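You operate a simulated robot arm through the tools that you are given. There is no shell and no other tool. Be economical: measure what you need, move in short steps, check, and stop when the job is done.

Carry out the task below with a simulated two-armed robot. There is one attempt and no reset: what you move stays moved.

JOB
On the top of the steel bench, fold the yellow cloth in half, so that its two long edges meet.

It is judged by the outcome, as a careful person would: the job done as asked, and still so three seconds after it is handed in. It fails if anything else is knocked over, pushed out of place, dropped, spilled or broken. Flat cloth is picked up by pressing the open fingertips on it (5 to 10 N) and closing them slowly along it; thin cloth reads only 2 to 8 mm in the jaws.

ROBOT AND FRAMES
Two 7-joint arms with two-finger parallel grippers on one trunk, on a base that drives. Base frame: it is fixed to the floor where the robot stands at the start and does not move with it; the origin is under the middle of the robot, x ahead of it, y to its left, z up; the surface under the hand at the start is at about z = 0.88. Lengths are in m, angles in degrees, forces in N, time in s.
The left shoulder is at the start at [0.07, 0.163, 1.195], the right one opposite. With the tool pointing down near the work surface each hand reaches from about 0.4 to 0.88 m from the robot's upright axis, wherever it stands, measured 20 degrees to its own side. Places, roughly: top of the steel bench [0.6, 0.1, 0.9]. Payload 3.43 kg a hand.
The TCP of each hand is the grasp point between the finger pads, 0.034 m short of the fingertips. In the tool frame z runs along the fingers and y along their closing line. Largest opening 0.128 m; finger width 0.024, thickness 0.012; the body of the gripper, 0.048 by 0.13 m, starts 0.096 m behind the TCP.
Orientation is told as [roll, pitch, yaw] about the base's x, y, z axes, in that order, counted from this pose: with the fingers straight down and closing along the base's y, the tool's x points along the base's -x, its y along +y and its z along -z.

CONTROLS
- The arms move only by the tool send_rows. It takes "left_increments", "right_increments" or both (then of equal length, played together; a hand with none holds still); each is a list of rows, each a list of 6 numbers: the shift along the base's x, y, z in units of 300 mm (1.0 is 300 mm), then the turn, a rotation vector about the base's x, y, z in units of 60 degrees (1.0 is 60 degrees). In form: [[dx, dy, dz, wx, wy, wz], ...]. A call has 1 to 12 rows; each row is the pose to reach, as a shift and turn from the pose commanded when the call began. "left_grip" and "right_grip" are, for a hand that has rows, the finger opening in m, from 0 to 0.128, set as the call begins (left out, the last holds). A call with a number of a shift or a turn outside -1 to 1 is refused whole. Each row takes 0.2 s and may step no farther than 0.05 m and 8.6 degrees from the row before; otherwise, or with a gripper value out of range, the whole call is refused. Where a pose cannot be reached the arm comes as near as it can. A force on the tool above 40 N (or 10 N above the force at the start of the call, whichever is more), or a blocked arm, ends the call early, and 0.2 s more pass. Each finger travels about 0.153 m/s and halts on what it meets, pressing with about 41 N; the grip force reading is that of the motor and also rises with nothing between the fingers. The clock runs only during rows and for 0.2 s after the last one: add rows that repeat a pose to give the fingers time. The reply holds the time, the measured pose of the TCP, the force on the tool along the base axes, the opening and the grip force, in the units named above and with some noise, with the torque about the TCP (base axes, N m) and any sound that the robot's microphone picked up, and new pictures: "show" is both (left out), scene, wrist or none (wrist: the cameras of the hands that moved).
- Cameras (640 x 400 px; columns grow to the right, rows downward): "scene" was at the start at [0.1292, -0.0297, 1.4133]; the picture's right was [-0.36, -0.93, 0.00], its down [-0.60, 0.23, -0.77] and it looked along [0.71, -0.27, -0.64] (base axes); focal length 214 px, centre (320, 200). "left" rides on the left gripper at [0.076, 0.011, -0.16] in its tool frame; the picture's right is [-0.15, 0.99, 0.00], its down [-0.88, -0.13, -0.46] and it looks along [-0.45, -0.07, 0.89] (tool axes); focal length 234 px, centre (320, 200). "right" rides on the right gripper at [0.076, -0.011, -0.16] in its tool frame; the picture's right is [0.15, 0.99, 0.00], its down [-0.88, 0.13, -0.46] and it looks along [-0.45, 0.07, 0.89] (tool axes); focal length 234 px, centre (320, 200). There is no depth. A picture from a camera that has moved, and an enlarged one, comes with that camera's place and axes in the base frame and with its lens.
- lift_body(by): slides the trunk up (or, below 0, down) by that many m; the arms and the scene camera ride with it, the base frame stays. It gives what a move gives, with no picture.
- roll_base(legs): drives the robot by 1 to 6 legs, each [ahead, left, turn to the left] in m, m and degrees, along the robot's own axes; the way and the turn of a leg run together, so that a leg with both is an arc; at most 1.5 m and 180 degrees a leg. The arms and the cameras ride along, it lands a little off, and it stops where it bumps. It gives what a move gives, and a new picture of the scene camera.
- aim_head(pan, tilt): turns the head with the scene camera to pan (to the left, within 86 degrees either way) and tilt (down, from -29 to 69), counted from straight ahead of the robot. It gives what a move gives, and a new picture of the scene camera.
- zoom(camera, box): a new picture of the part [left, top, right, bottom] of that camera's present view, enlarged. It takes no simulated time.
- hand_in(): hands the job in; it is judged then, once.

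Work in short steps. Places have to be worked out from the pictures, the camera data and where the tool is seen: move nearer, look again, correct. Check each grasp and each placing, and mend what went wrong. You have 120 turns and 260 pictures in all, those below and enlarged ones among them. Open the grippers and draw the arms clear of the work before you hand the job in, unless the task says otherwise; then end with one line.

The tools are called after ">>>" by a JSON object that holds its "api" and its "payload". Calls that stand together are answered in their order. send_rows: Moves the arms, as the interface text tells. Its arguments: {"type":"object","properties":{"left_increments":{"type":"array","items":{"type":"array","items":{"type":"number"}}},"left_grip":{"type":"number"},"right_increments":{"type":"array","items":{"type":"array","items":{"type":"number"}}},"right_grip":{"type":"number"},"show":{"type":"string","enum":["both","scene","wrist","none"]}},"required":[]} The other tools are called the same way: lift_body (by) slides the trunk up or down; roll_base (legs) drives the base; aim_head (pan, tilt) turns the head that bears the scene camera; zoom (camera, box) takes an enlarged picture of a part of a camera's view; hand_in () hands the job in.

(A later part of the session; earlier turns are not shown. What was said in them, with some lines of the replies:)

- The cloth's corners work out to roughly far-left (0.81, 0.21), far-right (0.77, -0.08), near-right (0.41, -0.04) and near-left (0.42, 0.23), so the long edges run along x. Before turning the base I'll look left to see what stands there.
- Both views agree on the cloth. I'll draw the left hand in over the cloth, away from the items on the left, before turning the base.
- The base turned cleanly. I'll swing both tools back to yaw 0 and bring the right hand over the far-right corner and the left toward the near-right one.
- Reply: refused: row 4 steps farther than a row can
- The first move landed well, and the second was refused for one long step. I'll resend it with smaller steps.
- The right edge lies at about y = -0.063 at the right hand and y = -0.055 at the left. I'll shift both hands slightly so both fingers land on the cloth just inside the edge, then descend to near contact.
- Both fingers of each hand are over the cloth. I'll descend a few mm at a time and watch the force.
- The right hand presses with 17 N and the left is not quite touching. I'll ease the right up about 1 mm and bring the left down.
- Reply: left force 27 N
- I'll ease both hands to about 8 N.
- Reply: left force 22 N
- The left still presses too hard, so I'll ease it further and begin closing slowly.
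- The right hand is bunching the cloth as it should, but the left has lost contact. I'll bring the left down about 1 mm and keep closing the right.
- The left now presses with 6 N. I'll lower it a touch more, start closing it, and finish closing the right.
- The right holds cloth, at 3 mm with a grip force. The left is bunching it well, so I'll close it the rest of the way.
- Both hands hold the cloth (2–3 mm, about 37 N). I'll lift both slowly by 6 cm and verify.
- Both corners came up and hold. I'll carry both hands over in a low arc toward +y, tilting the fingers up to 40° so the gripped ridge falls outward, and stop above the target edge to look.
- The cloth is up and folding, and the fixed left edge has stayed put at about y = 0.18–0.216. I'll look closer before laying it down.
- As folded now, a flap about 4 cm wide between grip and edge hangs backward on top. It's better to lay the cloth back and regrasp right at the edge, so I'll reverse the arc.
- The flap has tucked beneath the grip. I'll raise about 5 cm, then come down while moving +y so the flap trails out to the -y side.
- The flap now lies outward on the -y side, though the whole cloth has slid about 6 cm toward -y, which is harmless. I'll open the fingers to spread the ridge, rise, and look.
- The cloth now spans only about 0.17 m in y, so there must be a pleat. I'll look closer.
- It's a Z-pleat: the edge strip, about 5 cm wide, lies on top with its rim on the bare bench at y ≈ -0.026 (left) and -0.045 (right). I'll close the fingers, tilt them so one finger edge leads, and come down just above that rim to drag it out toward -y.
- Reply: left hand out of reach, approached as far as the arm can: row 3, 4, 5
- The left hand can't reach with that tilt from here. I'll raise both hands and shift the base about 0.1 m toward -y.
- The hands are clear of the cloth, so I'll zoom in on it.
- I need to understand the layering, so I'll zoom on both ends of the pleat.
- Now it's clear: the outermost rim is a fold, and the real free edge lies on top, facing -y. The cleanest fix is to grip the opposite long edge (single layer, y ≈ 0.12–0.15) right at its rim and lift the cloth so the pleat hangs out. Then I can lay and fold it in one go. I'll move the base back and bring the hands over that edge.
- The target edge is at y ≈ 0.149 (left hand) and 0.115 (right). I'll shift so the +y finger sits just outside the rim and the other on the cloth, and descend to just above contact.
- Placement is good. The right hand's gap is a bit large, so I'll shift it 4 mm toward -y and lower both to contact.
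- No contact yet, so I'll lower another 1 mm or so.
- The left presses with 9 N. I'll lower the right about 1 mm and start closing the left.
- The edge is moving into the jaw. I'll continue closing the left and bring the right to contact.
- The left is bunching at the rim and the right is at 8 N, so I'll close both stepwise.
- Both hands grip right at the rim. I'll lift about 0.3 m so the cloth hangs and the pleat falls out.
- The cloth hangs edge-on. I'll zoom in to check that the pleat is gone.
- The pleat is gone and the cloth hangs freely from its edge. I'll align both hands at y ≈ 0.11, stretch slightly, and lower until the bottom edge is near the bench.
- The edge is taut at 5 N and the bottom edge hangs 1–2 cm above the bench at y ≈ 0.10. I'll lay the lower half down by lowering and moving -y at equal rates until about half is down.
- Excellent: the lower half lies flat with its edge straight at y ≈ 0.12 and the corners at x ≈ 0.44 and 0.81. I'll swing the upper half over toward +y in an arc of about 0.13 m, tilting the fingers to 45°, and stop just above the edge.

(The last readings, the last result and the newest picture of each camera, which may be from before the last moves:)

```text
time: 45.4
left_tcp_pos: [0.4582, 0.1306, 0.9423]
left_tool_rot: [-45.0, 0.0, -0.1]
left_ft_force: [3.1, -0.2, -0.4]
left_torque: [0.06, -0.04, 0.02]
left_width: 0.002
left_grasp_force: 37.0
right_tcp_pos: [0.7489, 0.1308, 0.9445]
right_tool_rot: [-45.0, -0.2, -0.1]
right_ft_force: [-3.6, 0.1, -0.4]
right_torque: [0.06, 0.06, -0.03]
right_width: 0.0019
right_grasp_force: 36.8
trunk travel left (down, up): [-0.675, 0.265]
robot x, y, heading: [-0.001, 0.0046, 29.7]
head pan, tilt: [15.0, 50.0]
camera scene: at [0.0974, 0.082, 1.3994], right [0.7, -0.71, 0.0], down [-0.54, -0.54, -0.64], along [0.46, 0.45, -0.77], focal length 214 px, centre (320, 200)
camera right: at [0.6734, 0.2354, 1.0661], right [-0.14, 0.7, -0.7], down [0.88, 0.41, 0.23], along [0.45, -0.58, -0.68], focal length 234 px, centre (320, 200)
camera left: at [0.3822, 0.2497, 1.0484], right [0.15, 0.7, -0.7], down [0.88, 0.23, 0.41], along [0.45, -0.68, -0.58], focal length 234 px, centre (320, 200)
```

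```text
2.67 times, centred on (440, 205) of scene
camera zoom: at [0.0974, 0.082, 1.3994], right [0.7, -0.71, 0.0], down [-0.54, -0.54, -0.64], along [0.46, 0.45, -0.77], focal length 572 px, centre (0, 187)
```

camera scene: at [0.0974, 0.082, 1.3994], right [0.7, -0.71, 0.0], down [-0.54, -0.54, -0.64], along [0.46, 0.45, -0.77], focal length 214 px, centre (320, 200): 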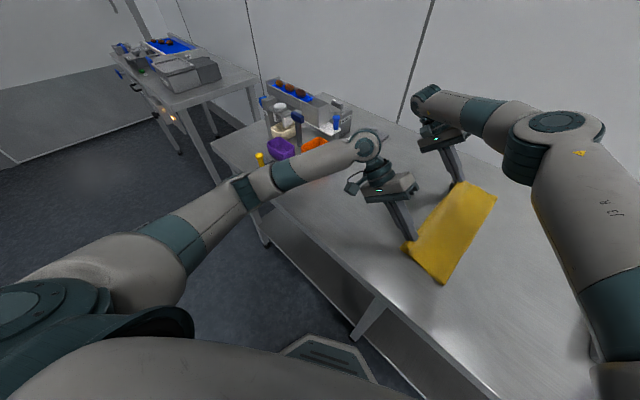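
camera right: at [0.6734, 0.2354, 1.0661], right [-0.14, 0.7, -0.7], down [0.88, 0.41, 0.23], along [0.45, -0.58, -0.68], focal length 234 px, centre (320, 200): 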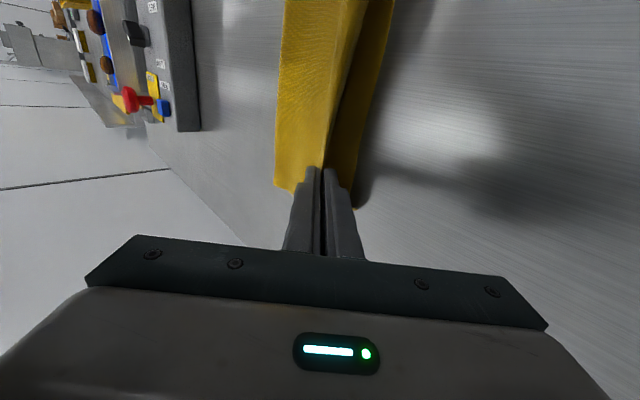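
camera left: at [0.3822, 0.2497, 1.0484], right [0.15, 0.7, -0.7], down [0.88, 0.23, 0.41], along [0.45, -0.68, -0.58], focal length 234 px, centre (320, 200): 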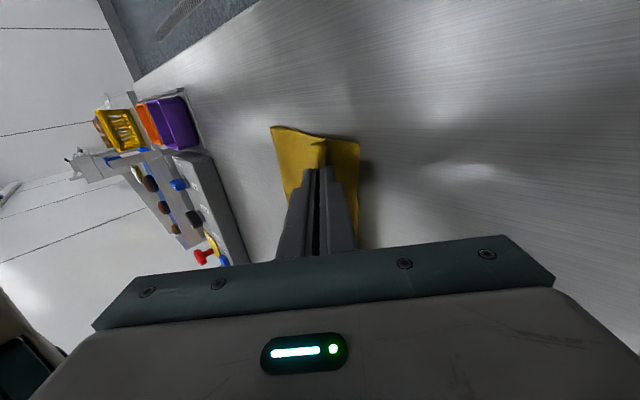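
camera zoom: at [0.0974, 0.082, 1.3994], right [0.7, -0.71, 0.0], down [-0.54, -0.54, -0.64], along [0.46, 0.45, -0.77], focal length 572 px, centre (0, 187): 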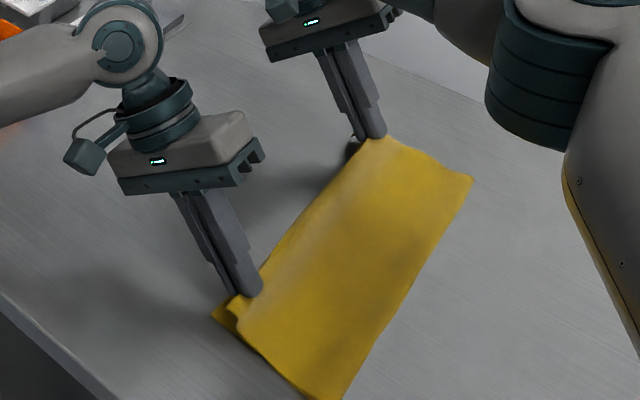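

The fold looks very good. I'll lower the edge onto the lower edge at y ≈ 0.12.

>>> {"api": "send_rows", "payload": {"left_increments": [[0, 0.02, -0.03, 0, 0, 0], [0, 0.036, -0.06, 0, 0, 0], [0, 0.047, -0.085, 0, 0, 0], [0, 0.05, -0.095, 0, 0, 0], [0, 0.05, -0.095, 0, 0, 0]], "right_increments": [[0, 0.02, -0.03, 0, 0, 0], [0, 0.036, -0.06, 0, 0, 0], [0, 0.047, -0.085, 0, 0, 0], [0, 0.05, -0.1, 0, 0, 0], [0, 0.05, -0.1, 0, 0, 0]], "show": "wrist"}}

>>> {"api": "zoom", "payload": {"camera": "scene", "box": [390, 200, 460, 260]}}

>>> {"api": "zoom", "payload": {"camera": "scene", "box": [430, 150, 510, 220]}}

```text
time: 46.6
left_tcp_pos: [0.4577, 0.1469, 0.913]
left_tool_rot: [-45.0, 0.0, 0.0]
left_ft_force: [2.7, -0.3, 0.3]
left_torque: [0.02, -0.05, 0.07]
left_width: 0.0021
left_grasp_force: 36.3
right_tcp_pos: [0.7483, 0.1464, 0.9133]
right_tool_rot: [-44.9, -0.1, 0.1]
right_ft_force: [-2.5, -0.1, 0.9]
right_torque: [0.05, 0.08, -0.03]
right_width: 0.0021
right_grasp_force: 37.0
trunk travel left (down, up): [-0.675, 0.265]
robot x, y, heading: [0.0017, 0.0064, 29.7]
head pan, tilt: [15.0, 50.0]
camera right: at [0.6739, 0.2512, 1.0355], right [-0.15, 0.7, -0.7], down [0.88, 0.41, 0.23], along [0.45, -0.58, -0.68], focal length 234 px, centre (320, 200)
camera left: at [0.382, 0.2658, 1.0189], right [0.15, 0.7, -0.7], down [0.88, 0.23, 0.41], along [0.45, -0.68, -0.58], focal length 234 px, centre (320, 200)
```

right: 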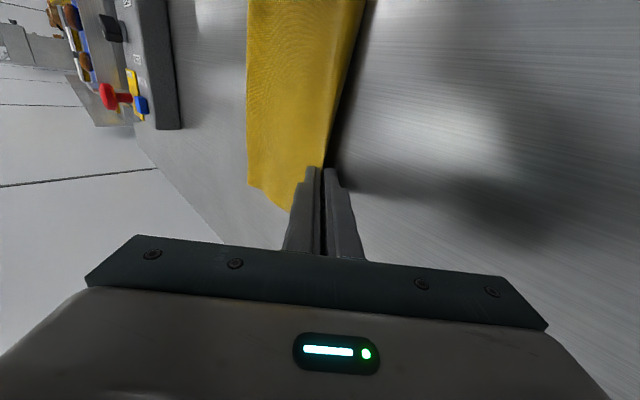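
left: 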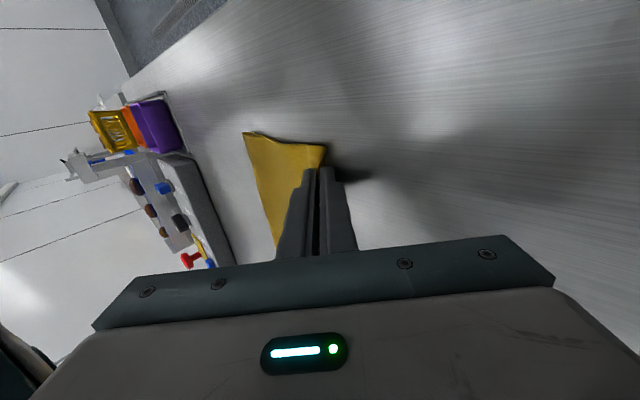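

```text
6.67 times, centred on (425, 230) of scene
camera zoom: at [0.0972, 0.0837, 1.3993], right [0.7, -0.71, 0.0], down [-0.54, -0.54, -0.64], along [0.46, 0.45, -0.77], focal length 1430 px, centre (-380, 0)
```

zoom: 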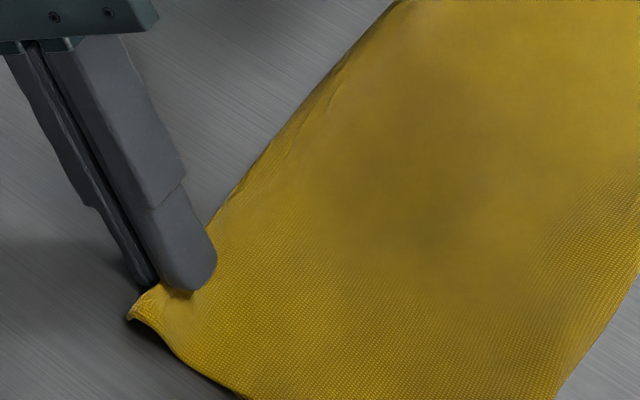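

```text
5.71 times, centred on (470, 185) of scene
camera zoom: at [0.0972, 0.0837, 1.3993], right [0.7, -0.71, 0.0], down [-0.54, -0.54, -0.64], along [0.46, 0.45, -0.77], focal length 1226 px, centre (-537, 286)
```

zoom: 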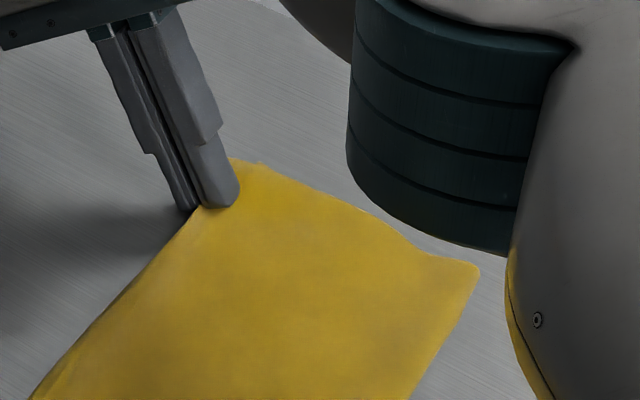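

The two edges coincide at y ≈ 0.12. I'll release by opening slightly, then withdraw both hands back along the finger axis.

>>> {"api": "send_rows", "payload": {"left_increments": [[0, 0, 0.005, 0, 0, 0], [0, 0, 0.008, 0, 0, 0], [0, 0, 0.008, 0, 0, 0]], "right_increments": [[0, 0, 0.005, 0, 0, 0], [0, 0, 0.008, 0, 0, 0], [0, 0, 0.008, 0, 0, 0]], "left_grip": 0.018, "right_grip": 0.018, "show": "none"}}

>>> {"api": "send_rows", "payload": {"left_increments": [[0, 0.03, 0.03, 0, 0, 0], [0, 0.07, 0.07, 0, 0, 0], [0, 0.12, 0.13, 0, 0, 0], [0, 0.17, 0.22, 0, 0, 0], [0, 0.2, 0.32, 0, 0, 0]], "right_increments": [[0, 0.03, 0.03, 0, 0, 0], [0, 0.07, 0.07, 0, 0, 0], [0, 0.12, 0.13, 0, 0, 0], [0, 0.17, 0.22, 0, 0, 0], [0, 0.2, 0.32, 0, 0, 0]]}}

>>> {"api": "zoom", "payload": {"camera": "scene", "box": [370, 150, 530, 290]}}

```text
time: 47.4
left_tcp_pos: [0.4567, 0.1438, 0.9157]
left_tool_rot: [-45.0, -0.1, 0.0]
left_ft_force: [3.0, -7.2, 7.1]
left_torque: [-0.36, -0.07, 0.06]
left_width: 0.0124
left_grasp_force: 0.0
right_tcp_pos: [0.7489, 0.1429, 0.9186]
right_tool_rot: [-44.9, -0.2, 0.0]
right_ft_force: [2.6, -4.7, 3.6]
right_torque: [-0.22, 0.0, 0.07]
right_width: 0.0145
right_grasp_force: 0.0
trunk travel left (down, up): [-0.675, 0.265]
robot x, y, heading: [0.0039, 0.0046, 29.7]
head pan, tilt: [15.0, 50.0]
```

```text
time: 48.6
left_tcp_pos: [0.4586, 0.2059, 1.0123]
left_tool_rot: [-45.0, 0.1, 0.1]
left_ft_force: [0.1, -0.4, -0.6]
left_torque: [0.01, -0.02, -0.01]
left_width: 0.0179
left_grasp_force: 0.0
right_tcp_pos: [0.7321, 0.1954, 1.0158]
right_tool_rot: [-44.9, -0.1, 0.1]
right_ft_force: [0.2, 0.9, 0.5]
right_torque: [-0.02, 0.01, -0.02]
right_width: 0.0179
right_grasp_force: 0.0
right hand out of reach, approached as far as the arm can: row 3, 4, 5
trunk travel left (down, up): [-0.675, 0.265]
robot x, y, heading: [-0.0003, 0.004, 29.8]
head pan, tilt: [15.0, 50.0]
camera scene: at [0.0964, 0.0828, 1.3993], right [0.7, -0.71, 0.0], down [-0.54, -0.54, -0.64], along [0.46, 0.45, -0.77], focal length 214 px, centre (320, 200)
camera right: at [0.6581, 0.3003, 1.1375], right [-0.15, 0.7, -0.7], down [0.88, 0.42, 0.23], along [0.45, -0.58, -0.68], focal length 234 px, centre (320, 200)
camera left: at [0.3819, 0.3254, 1.1186], right [0.15, 0.7, -0.7], down [0.88, 0.23, 0.42], along [0.45, -0.68, -0.58], focal length 234 px, centre (320, 200)
```

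scene: 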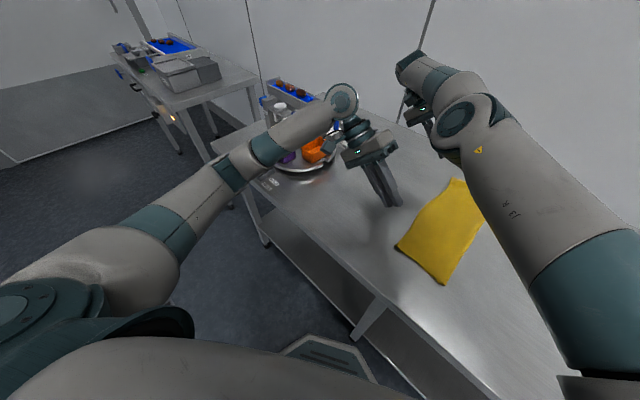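
right: 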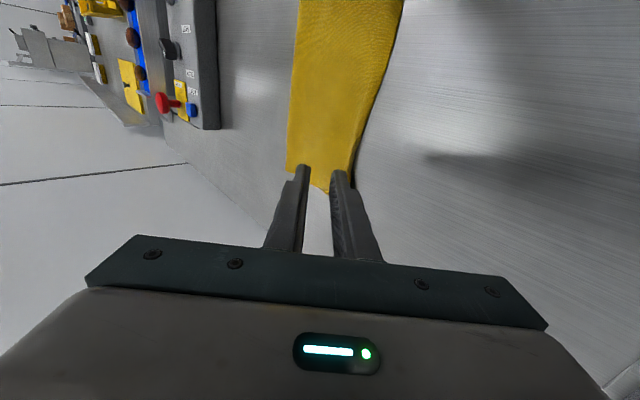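
left: 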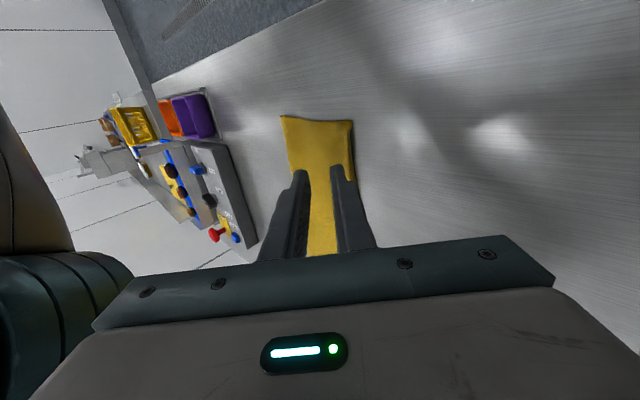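

```text
2.86 times, centred on (450, 220) of scene
camera zoom: at [0.0964, 0.0828, 1.3993], right [0.7, -0.71, 0.0], down [-0.54, -0.54, -0.64], along [0.46, 0.45, -0.77], focal length 613 px, centre (-51, 143)
```

zoom: 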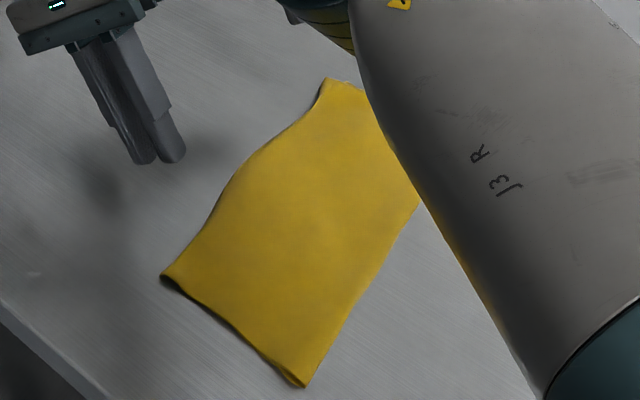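

The cloth lies folded. I'll raise and draw both arms clear so I can inspect the edges.

>>> {"api": "send_rows", "payload": {"left_increments": [[0, 0.02, 0.1, 0.1, 0, 0], [0, 0.1, 0.2, 0.2, 0, 0], [-0.05, 0.2, 0.3, 0.3, 0, 0], [-0.1, 0.3, 0.38, 0.4, 0, 0], [-0.12, 0.4, 0.42, 0.5, 0, 0], [-0.12, 0.45, 0.42, 0.6, 0, 0], [-0.12, 0.45, 0.42, 0.7, 0, 0]], "right_increments": [[0, -0.02, 0.12, 0.1, 0, 0], [0, -0.05, 0.25, 0.2, 0, 0], [0, -0.18, 0.3, 0.3, 0, 0], [0, -0.33, 0.33, 0.4, 0, 0], [0, -0.48, 0.33, 0.5, 0, 0], [0, -0.63, 0.33, 0.6, 0, 0], [0, -0.78, 0.33, 0.7, 0, 0], [0, -0.93, 0.33, 0.75, 0, 0]], "show": "none"}}

```text
refused: give rows for one hand, or as many for the one as for the other
```

The row counts didn't match, so I'll resend with eight rows each.

>>> {"api": "send_rows", "payload": {"left_increments": [[0, 0.02, 0.1, 0.1, 0, 0], [0, 0.1, 0.2, 0.2, 0, 0], [-0.05, 0.2, 0.3, 0.3, 0, 0], [-0.1, 0.3, 0.38, 0.4, 0, 0], [-0.12, 0.4, 0.42, 0.5, 0, 0], [-0.12, 0.45, 0.42, 0.6, 0, 0], [-0.12, 0.45, 0.42, 0.7, 0, 0], [-0.12, 0.45, 0.42, 0.75, 0, 0]], "right_increments": [[0, -0.02, 0.12, 0.1, 0, 0], [0, -0.05, 0.25, 0.2, 0, 0], [0, -0.18, 0.3, 0.3, 0, 0], [0, -0.33, 0.33, 0.4, 0, 0], [0, -0.48, 0.33, 0.5, 0, 0], [0, -0.63, 0.33, 0.6, 0, 0], [0, -0.78, 0.33, 0.7, 0, 0], [0, -0.93, 0.33, 0.75, 0, 0]], "left_grip": 0.06, "right_grip": 0.06}}

>>> {"api": "zoom", "payload": {"camera": "scene", "box": [380, 160, 520, 290]}}

```text
time: 50.4
left_tcp_pos: [0.422, 0.3376, 1.1382]
left_tool_rot: [0.2, 0.0, 0.1]
left_ft_force: [0.0, 0.5, 0.2]
left_torque: [0.02, 0.0, 0.0]
left_width: 0.0599
left_grasp_force: 0.1
right_tcp_pos: [0.7346, -0.0853, 1.1146]
right_tool_rot: [0.2, -0.1, -0.1]
right_ft_force: [-0.6, -0.3, -0.6]
right_torque: [0.04, -0.04, -0.03]
right_width: 0.06
right_grasp_force: 0.1
trunk travel left (down, up): [-0.675, 0.265]
robot x, y, heading: [0.0002, 0.005, 30.1]
head pan, tilt: [15.0, 50.0]
camera scene: at [0.097, 0.0814, 1.3994], right [0.7, -0.71, 0.0], down [-0.54, -0.54, -0.64], along [0.46, 0.45, -0.77], focal length 214 px, centre (320, 200)
camera right: at [0.6588, -0.0968, 1.2749], right [-0.15, 0.99, 0.0], down [0.88, 0.13, 0.46], along [0.45, 0.07, -0.89], focal length 234 px, centre (320, 200)
camera left: at [0.3467, 0.3476, 1.2986], right [0.15, 0.99, 0.0], down [0.88, -0.13, 0.46], along [0.45, -0.06, -0.89], focal length 234 px, centre (320, 200)
```

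scene: 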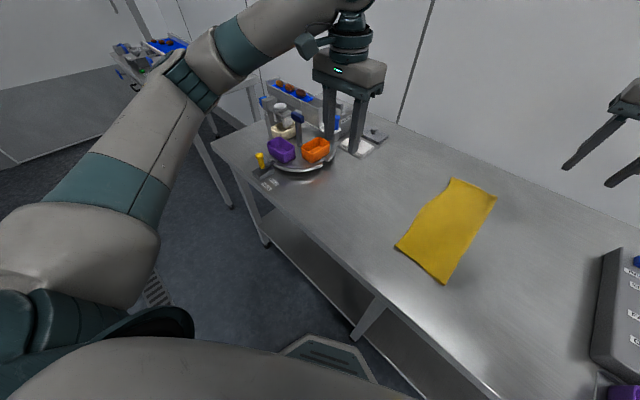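
right: 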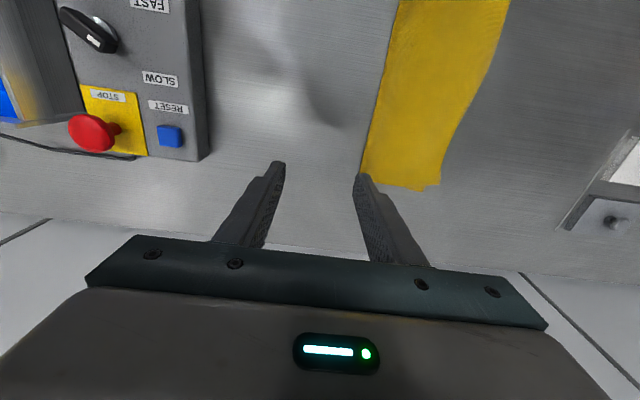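
left: 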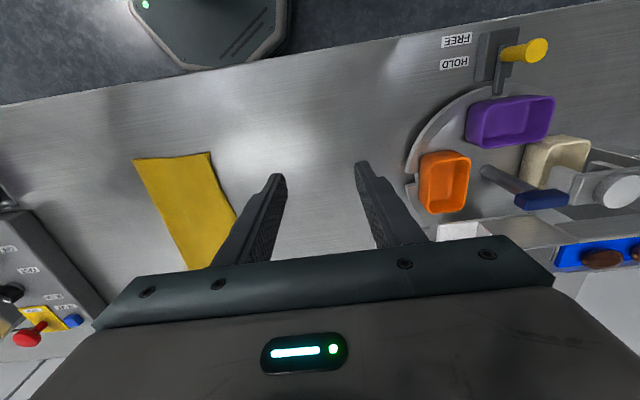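

```text
3.08 times, centred on (450, 225) of scene
camera zoom: at [0.097, 0.0814, 1.3994], right [0.7, -0.71, 0.0], down [-0.54, -0.54, -0.64], along [0.46, 0.45, -0.77], focal length 660 px, centre (-80, 123)
```

zoom: 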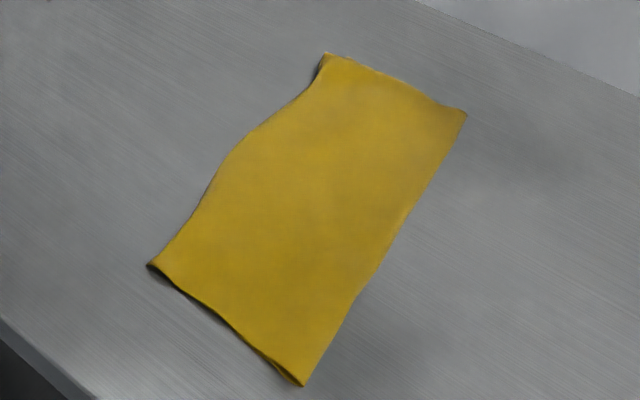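

Beautifully folded. I'll zoom on the meeting edge and its corners to check alignment.

>>> {"api": "zoom", "payload": {"camera": "left", "box": [120, 140, 250, 270]}}

>>> {"api": "zoom", "payload": {"camera": "right", "box": [350, 60, 510, 200]}}

>>> {"api": "zoom", "payload": {"camera": "scene", "box": [390, 225, 450, 290]}}

```text
3.08 times, centred on (185, 205) of left
camera zoom: at [0.3467, 0.3476, 1.2986], right [0.15, 0.99, 0.0], down [0.88, -0.13, 0.46], along [0.45, -0.06, -0.89], focal length 720 px, centre (735, 185)
```

zoom: 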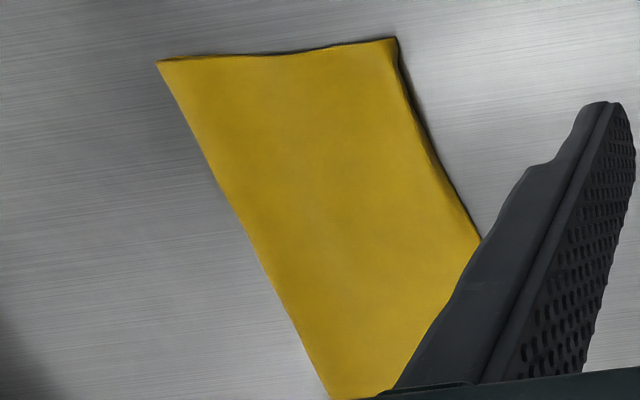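

```text
2.86 times, centred on (430, 130) of right
camera zoom: at [0.6588, -0.0968, 1.2749], right [-0.15, 0.99, 0.0], down [0.88, 0.13, 0.46], along [0.45, 0.07, -0.89], focal length 669 px, centre (6, 400)
```

zoom: 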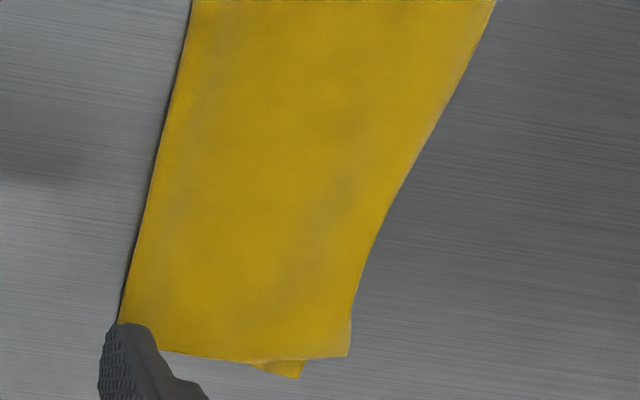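

```text
6.15 times, centred on (420, 258) of scene
camera zoom: at [0.097, 0.0814, 1.3994], right [0.7, -0.71, 0.0], down [-0.54, -0.54, -0.64], along [0.46, 0.45, -0.77], focal length 1320 px, centre (-295, -154)
```

zoom: 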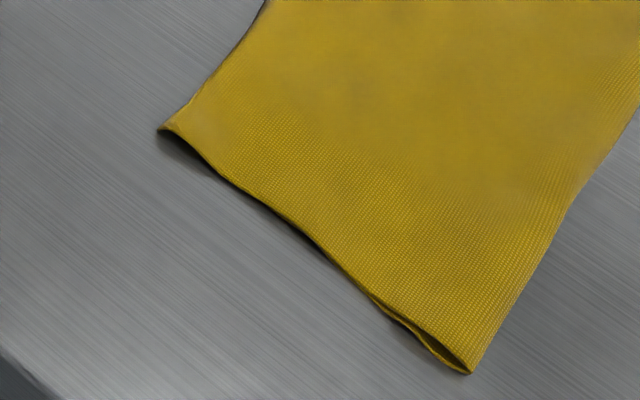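

The top layer seems to overhang the lower edge by about 2 cm (lower corner visible at y ≈ 0.122, top corner at ≈ 0.145). I'll verify with closer views of the meeting edge at both ends.

>>> {"api": "zoom", "payload": {"camera": "left", "box": [180, 140, 230, 180]}}

>>> {"api": "zoom", "payload": {"camera": "right", "box": [395, 150, 455, 200]}}

>>> {"api": "zoom", "payload": {"camera": "scene", "box": [390, 235, 425, 265]}}

```text
10.00 times, centred on (205, 160) of left
camera zoom: at [0.3467, 0.3476, 1.2986], right [0.15, 0.99, 0.0], down [0.88, -0.13, 0.46], along [0.45, -0.06, -0.89], focal length 2342 px, centre (1470, 600)
```

zoom: 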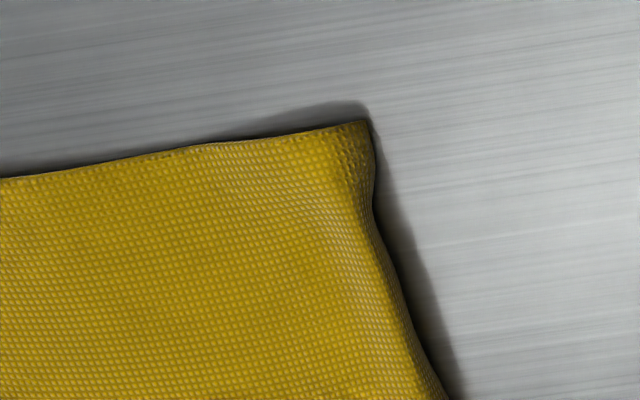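

```text
8.00 times, centred on (425, 175) of right
camera zoom: at [0.6588, -0.0968, 1.2749], right [-0.15, 0.99, 0.0], down [0.88, 0.13, 0.46], along [0.45, 0.07, -0.89], focal length 1873 px, centre (-520, 400)
```

zoom: 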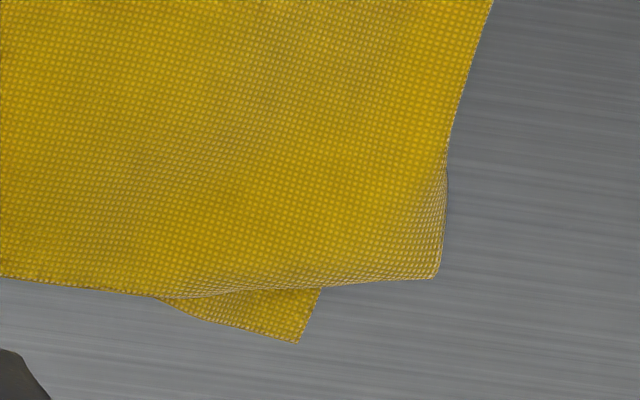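

```text
13.33 times, centred on (408, 250) of scene
camera zoom: at [0.097, 0.0814, 1.3994], right [0.7, -0.71, 0.0], down [-0.54, -0.54, -0.64], along [0.46, 0.45, -0.77], focal length 2860 px, centre (-847, -467)
```

zoom: 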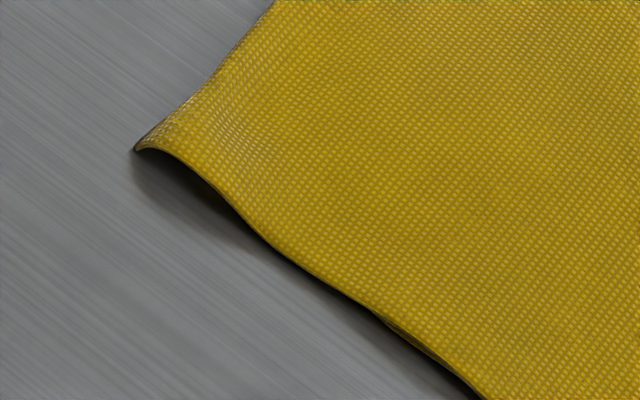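

Confirmed: the top edge overhangs by about 2–2.5 cm, since the cloth inside the jaws added to the length. It's worth fixing: I'll regrasp the top rim with narrow jaws and relay it shorter. First I'll hover over the rim.

>>> {"api": "send_rows", "payload": {"left_increments": [[0.02, -0.12, -0.03, 0, 0, 0], [0.05, -0.26, -0.06, 0, 0, 0], [0.08, -0.4, -0.1, 0, 0, 0], [0.11, -0.54, -0.16, 0, 0, 0], [0.15, -0.66, -0.24, 0, 0, 0], [0.16, -0.692, -0.38, 0, 0, 0], [0.16, -0.692, -0.52, 0, 0, 0], [0.16, -0.692, -0.64, 0, 0, 0], [0.16, -0.692, -0.64, 0, 0, 0]], "right_increments": [[0, 0.12, -0.02, 0, 0, 0], [0.01, 0.26, -0.04, 0, 0, 0], [0.02, 0.4, -0.06, 0, 0, 0], [0.035, 0.54, -0.1, 0, 0, 0], [0.035, 0.68, -0.15, 0, 0, 0], [0.035, 0.728, -0.29, 0, 0, 0], [0.035, 0.728, -0.43, 0, 0, 0], [0.035, 0.728, -0.56, 0, 0, 0], [0.035, 0.728, -0.56, 0, 0, 0]], "left_grip": 0.018, "right_grip": 0.018, "show": "none"}}

>>> {"api": "zoom", "payload": {"camera": "left", "box": [240, 90, 420, 250]}}

>>> {"api": "zoom", "payload": {"camera": "right", "box": [240, 90, 420, 250]}}

```text
time: 52.4
left_tcp_pos: [0.471, 0.13, 0.948]
left_tool_rot: [0.1, 0.1, -0.1]
left_ft_force: [0.5, -0.5, 0.7]
left_torque: [0.0, -0.03, -0.01]
left_width: 0.0179
left_grasp_force: 0.1
right_tcp_pos: [0.7467, 0.1333, 0.9471]
right_tool_rot: [0.0, -0.1, -0.1]
right_ft_force: [-0.7, 0.3, 0.4]
right_torque: [0.02, 0.01, -0.01]
right_width: 0.0179
right_grasp_force: 0.0
trunk travel left (down, up): [-0.675, 0.265]
robot x, y, heading: [-0.0025, 0.005, 29.9]
head pan, tilt: [15.0, 50.0]
```

```text
2.50 times, centred on (330, 170) of left
camera zoom: at [0.3938, 0.1403, 1.108], right [0.15, 0.99, 0.0], down [0.88, -0.13, 0.46], along [0.45, -0.07, -0.89], focal length 585 px, centre (295, 275)
```

zoom: 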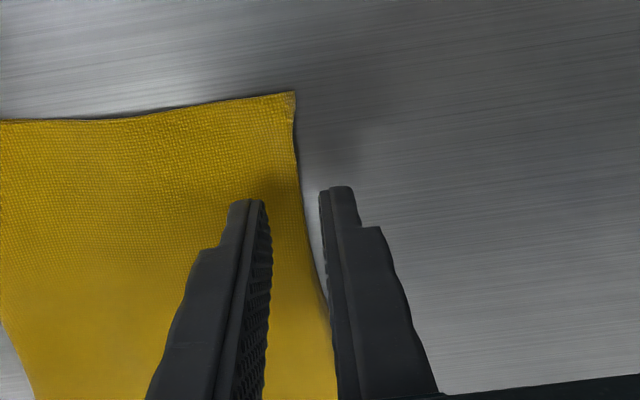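

```text
2.50 times, centred on (330, 170) of right
camera zoom: at [0.6716, 0.1236, 1.1075], right [-0.14, 0.99, 0.0], down [0.88, 0.13, 0.46], along [0.45, 0.07, -0.89], focal length 585 px, centre (295, 275)
```

zoom: 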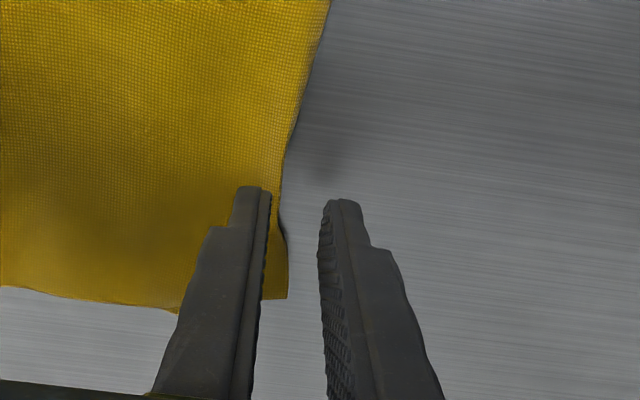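

The top rim measures y ≈ 0.130 (left) and 0.13–0.14 (right), with the lower edge near 0.12, so the overhang is smaller than I thought. I'll look very closely at the layers at the near end before deciding.

>>> {"api": "zoom", "payload": {"camera": "scene", "box": [393, 238, 415, 258]}}

>>> {"api": "zoom", "payload": {"camera": "left", "box": [290, 120, 350, 180]}}

```text
16.00 times, centred on (404, 248) of scene
camera zoom: at [0.0967, 0.0833, 1.3994], right [0.7, -0.71, 0.0], down [-0.54, -0.54, -0.64], along [0.46, 0.45, -0.77], focal length 3432 px, centre (-1024, -568)
```

zoom: 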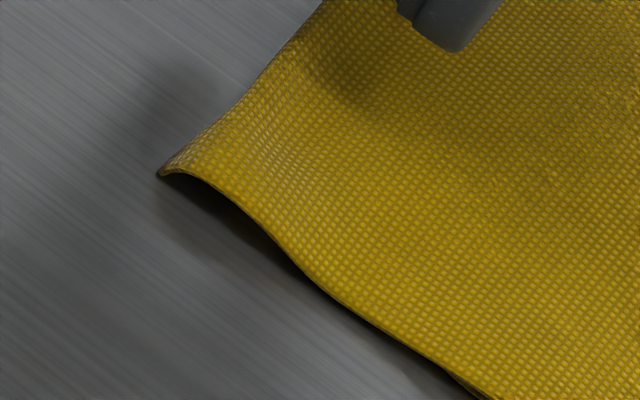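

```text
6.67 times, centred on (320, 150) of left
camera zoom: at [0.3938, 0.1403, 1.108], right [0.15, 0.99, 0.0], down [0.88, -0.13, 0.46], along [0.45, -0.07, -0.89], focal length 1561 px, centre (320, 533)
```

zoom: 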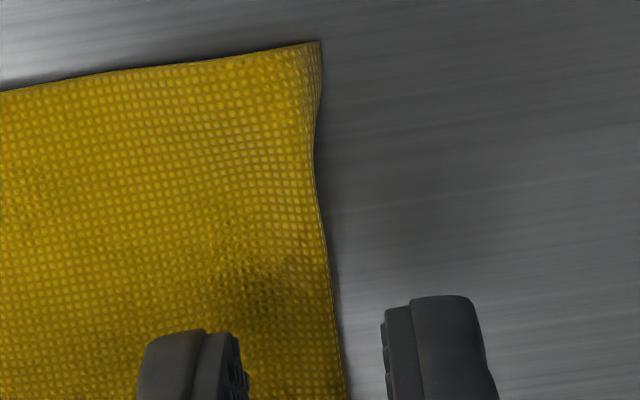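

The lower edge is hidden from above. I'll back the left hand off and tilt it so its camera sees the meeting edge from the side.

>>> {"api": "send_rows", "payload": {"left_increments": [[0, 0.02, 0.1, 0, 0, 0], [0, 0.05, 0.2, -0.1, 0, 0], [-0.03, 0.1, 0.2, -0.22, 0, 0], [-0.06, 0.15, 0.2, -0.34, 0, 0], [-0.09, 0.2, 0.2, -0.46, 0, 0], [-0.11, 0.25, 0.2, -0.58, 0, 0], [-0.13, 0.28, 0.17, -0.7, 0, 0], [-0.13, 0.3, 0.14, -0.82, 0, 0], [-0.13, 0.3, 0.12, -0.94, 0, 0]], "right_increments": [[0, 0, 0.1, 0, 0, 0], [0, 0, 0.2, 0, 0, 0], [0, -0.1, 0.3, 0, 0, 0], [0, -0.2, 0.35, 0, 0, 0], [0, -0.3, 0.35, 0, 0, 0], [0, -0.4, 0.35, 0, 0, 0], [0, -0.5, 0.35, 0, 0, 0], [0, -0.55, 0.35, 0, 0, 0], [0, -0.55, 0.35, 0, 0, 0]], "show": "wrist"}}

```text
time: 54.4
left_tcp_pos: [0.4311, 0.2228, 0.983]
left_tool_rot: [-56.4, -0.1, 0.1]
left_ft_force: [-0.3, 0.6, -0.2]
left_torque: [-0.01, -0.03, -0.02]
left_width: 0.0181
left_grasp_force: 0.1
right_tcp_pos: [0.7455, -0.0316, 1.052]
right_tool_rot: [-0.1, 0.1, -0.2]
right_ft_force: [-1.1, -0.1, -0.2]
right_torque: [0.01, -0.01, 0.0]
right_width: 0.018
right_grasp_force: 0.0
trunk travel left (down, up): [-0.675, 0.265]
robot x, y, heading: [0.0037, 0.0059, 29.7]
head pan, tilt: [15.0, 50.0]
camera right: at [0.6711, -0.0407, 1.212], right [-0.15, 0.99, 0.0], down [0.88, 0.13, 0.46], along [0.45, 0.07, -0.89], focal length 234 px, centre (320, 200)
camera left: at [0.3555, 0.3612, 1.0615], right [0.15, 0.55, -0.82], down [0.88, 0.31, 0.36], along [0.45, -0.78, -0.43], focal length 234 px, centre (320, 200)
```

right: 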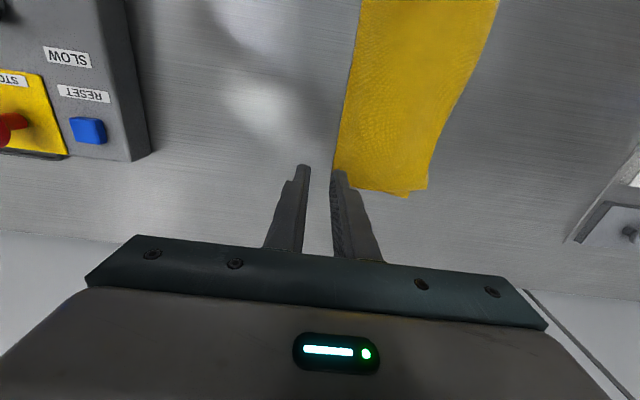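
left: 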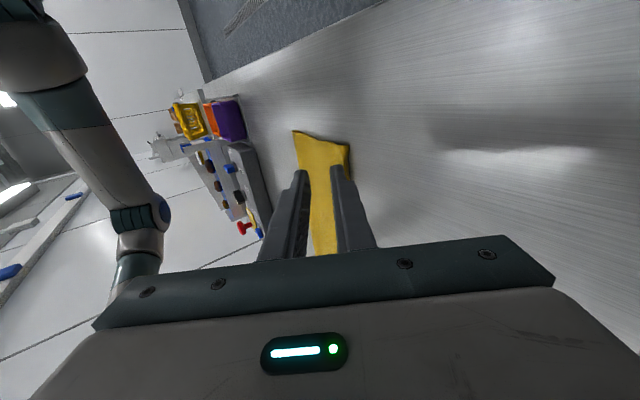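

>>> {"api": "zoom", "payload": {"camera": "left", "box": [325, 130, 365, 170]}}

>>> {"api": "zoom", "payload": {"camera": "right", "box": [385, 145, 445, 205]}}

```text
10.00 times, centred on (345, 150) of left
camera zoom: at [0.3555, 0.3612, 1.0615], right [0.15, 0.55, -0.82], down [0.88, 0.31, 0.36], along [0.45, -0.78, -0.43], focal length 2342 px, centre (70, 700)
```

zoom: 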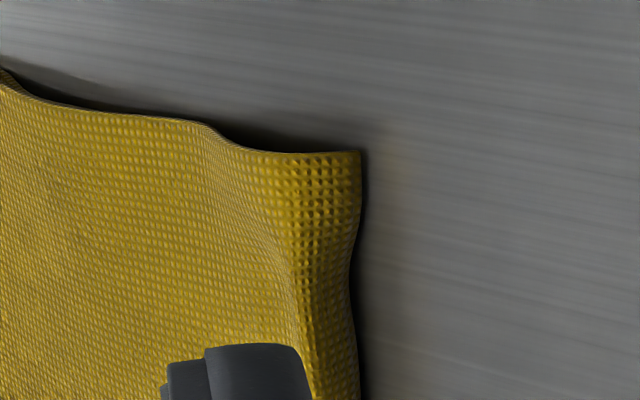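

```text
6.67 times, centred on (415, 175) of right
camera zoom: at [0.6711, -0.0407, 1.212], right [-0.15, 0.99, 0.0], down [0.88, 0.13, 0.46], along [0.45, 0.07, -0.89], focal length 1561 px, centre (-313, 367)
```

zoom: 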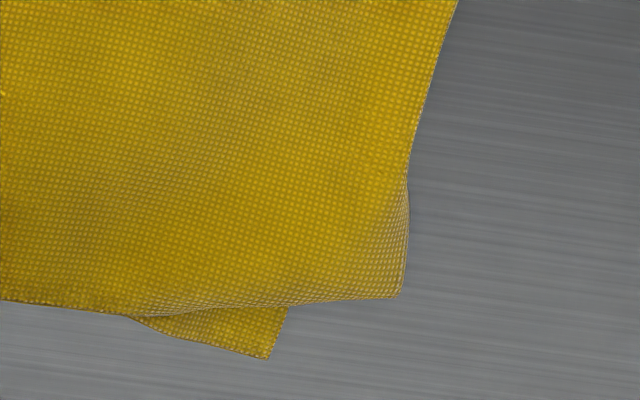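

From the side, the top rim droops just over the lower edge, overhanging by about 1 cm along most of its length and up to about 2 cm at the far corner. The layers are flat with the long edges together, and another regrasp would now catch both layers and risk spoiling it. I'll withdraw both arms, open.

>>> {"api": "send_rows", "payload": {"left_increments": [[0, 0.02, 0.1, 0.1, 0, 0], [0, 0.05, 0.2, 0.22, 0, 0], [0, 0.1, 0.3, 0.34, 0, 0], [0, 0.15, 0.4, 0.46, 0, 0], [0, 0.2, 0.45, 0.58, 0, 0], [0, 0.25, 0.45, 0.7, 0, 0], [0, 0.3, 0.45, 0.82, 0, 0], [0, 0.35, 0.45, 0.94, 0, 0]], "right_increments": [[0, 0, 0.1, 0, 0, 0], [0, -0.05, 0.2, 0, 0, 0], [0, -0.15, 0.25, 0, 0, 0], [0, -0.25, 0.25, 0, 0, 0], [0, -0.35, 0.25, 0, 0, 0], [0, -0.45, 0.25, 0, 0, 0], [0, -0.5, 0.25, 0, 0, 0], [0, -0.5, 0.25, 0, 0, 0]], "left_grip": 0.1, "right_grip": 0.1, "show": "scene"}}

>>> {"api": "zoom", "payload": {"camera": "scene", "box": [380, 160, 520, 290]}}

```text
time: 56.2
left_tcp_pos: [0.4326, 0.3275, 1.1165]
left_tool_rot: [0.1, 0.1, 0.0]
left_ft_force: [-0.2, -0.2, -0.2]
left_torque: [0.03, -0.01, 0.01]
left_width: 0.1002
left_grasp_force: 0.1
right_tcp_pos: [0.7447, -0.1803, 1.1269]
right_tool_rot: [0.0, 0.0, -0.1]
right_ft_force: [0.8, -0.1, 0.1]
right_torque: [-0.01, 0.02, 0.01]
right_width: 0.0999
right_grasp_force: 0.0
trunk travel left (down, up): [-0.675, 0.265]
robot x, y, heading: [0.0006, 0.0032, 29.9]
head pan, tilt: [15.0, 50.0]
camera scene: at [0.0973, 0.0833, 1.3992], right [0.7, -0.71, 0.0], down [-0.54, -0.54, -0.64], along [0.46, 0.45, -0.77], focal length 214 px, centre (320, 200)
```

scene: 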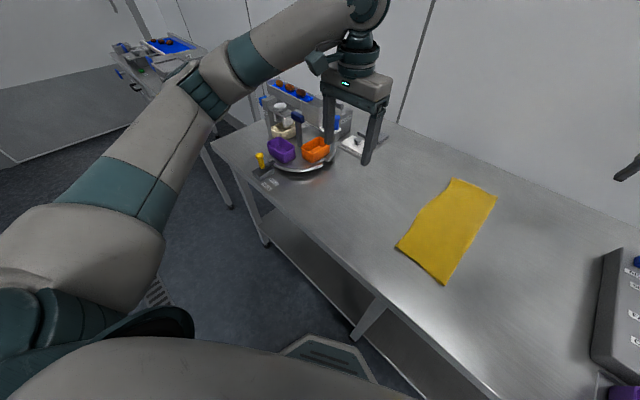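

```text
3.08 times, centred on (450, 225) of scene
camera zoom: at [0.0973, 0.0833, 1.3992], right [0.7, -0.71, 0.0], down [-0.54, -0.54, -0.64], along [0.46, 0.45, -0.77], focal length 660 px, centre (-80, 123)
```

zoom: 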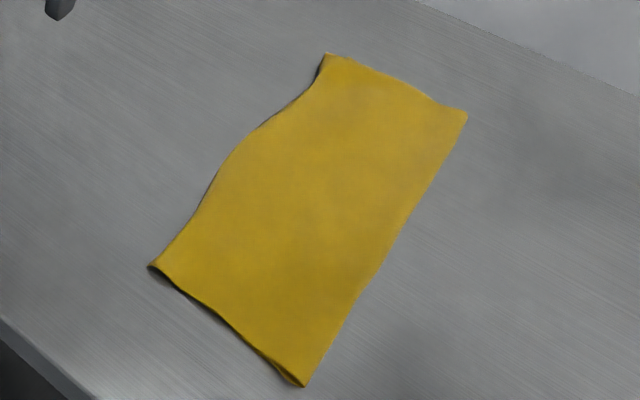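

The cloth lies folded in half along its length. Both arms are clear with grippers open, and nothing else was disturbed, so I'm handing it in.

>>> {"api": "hand_in", "payload": {}}

```text
The job is handed in.
```

The yellow cloth is folded in half on the steel bench with its long edges together, though the top edge overhangs the lower one by about 1 cm, and by about 2 cm at the far corner.
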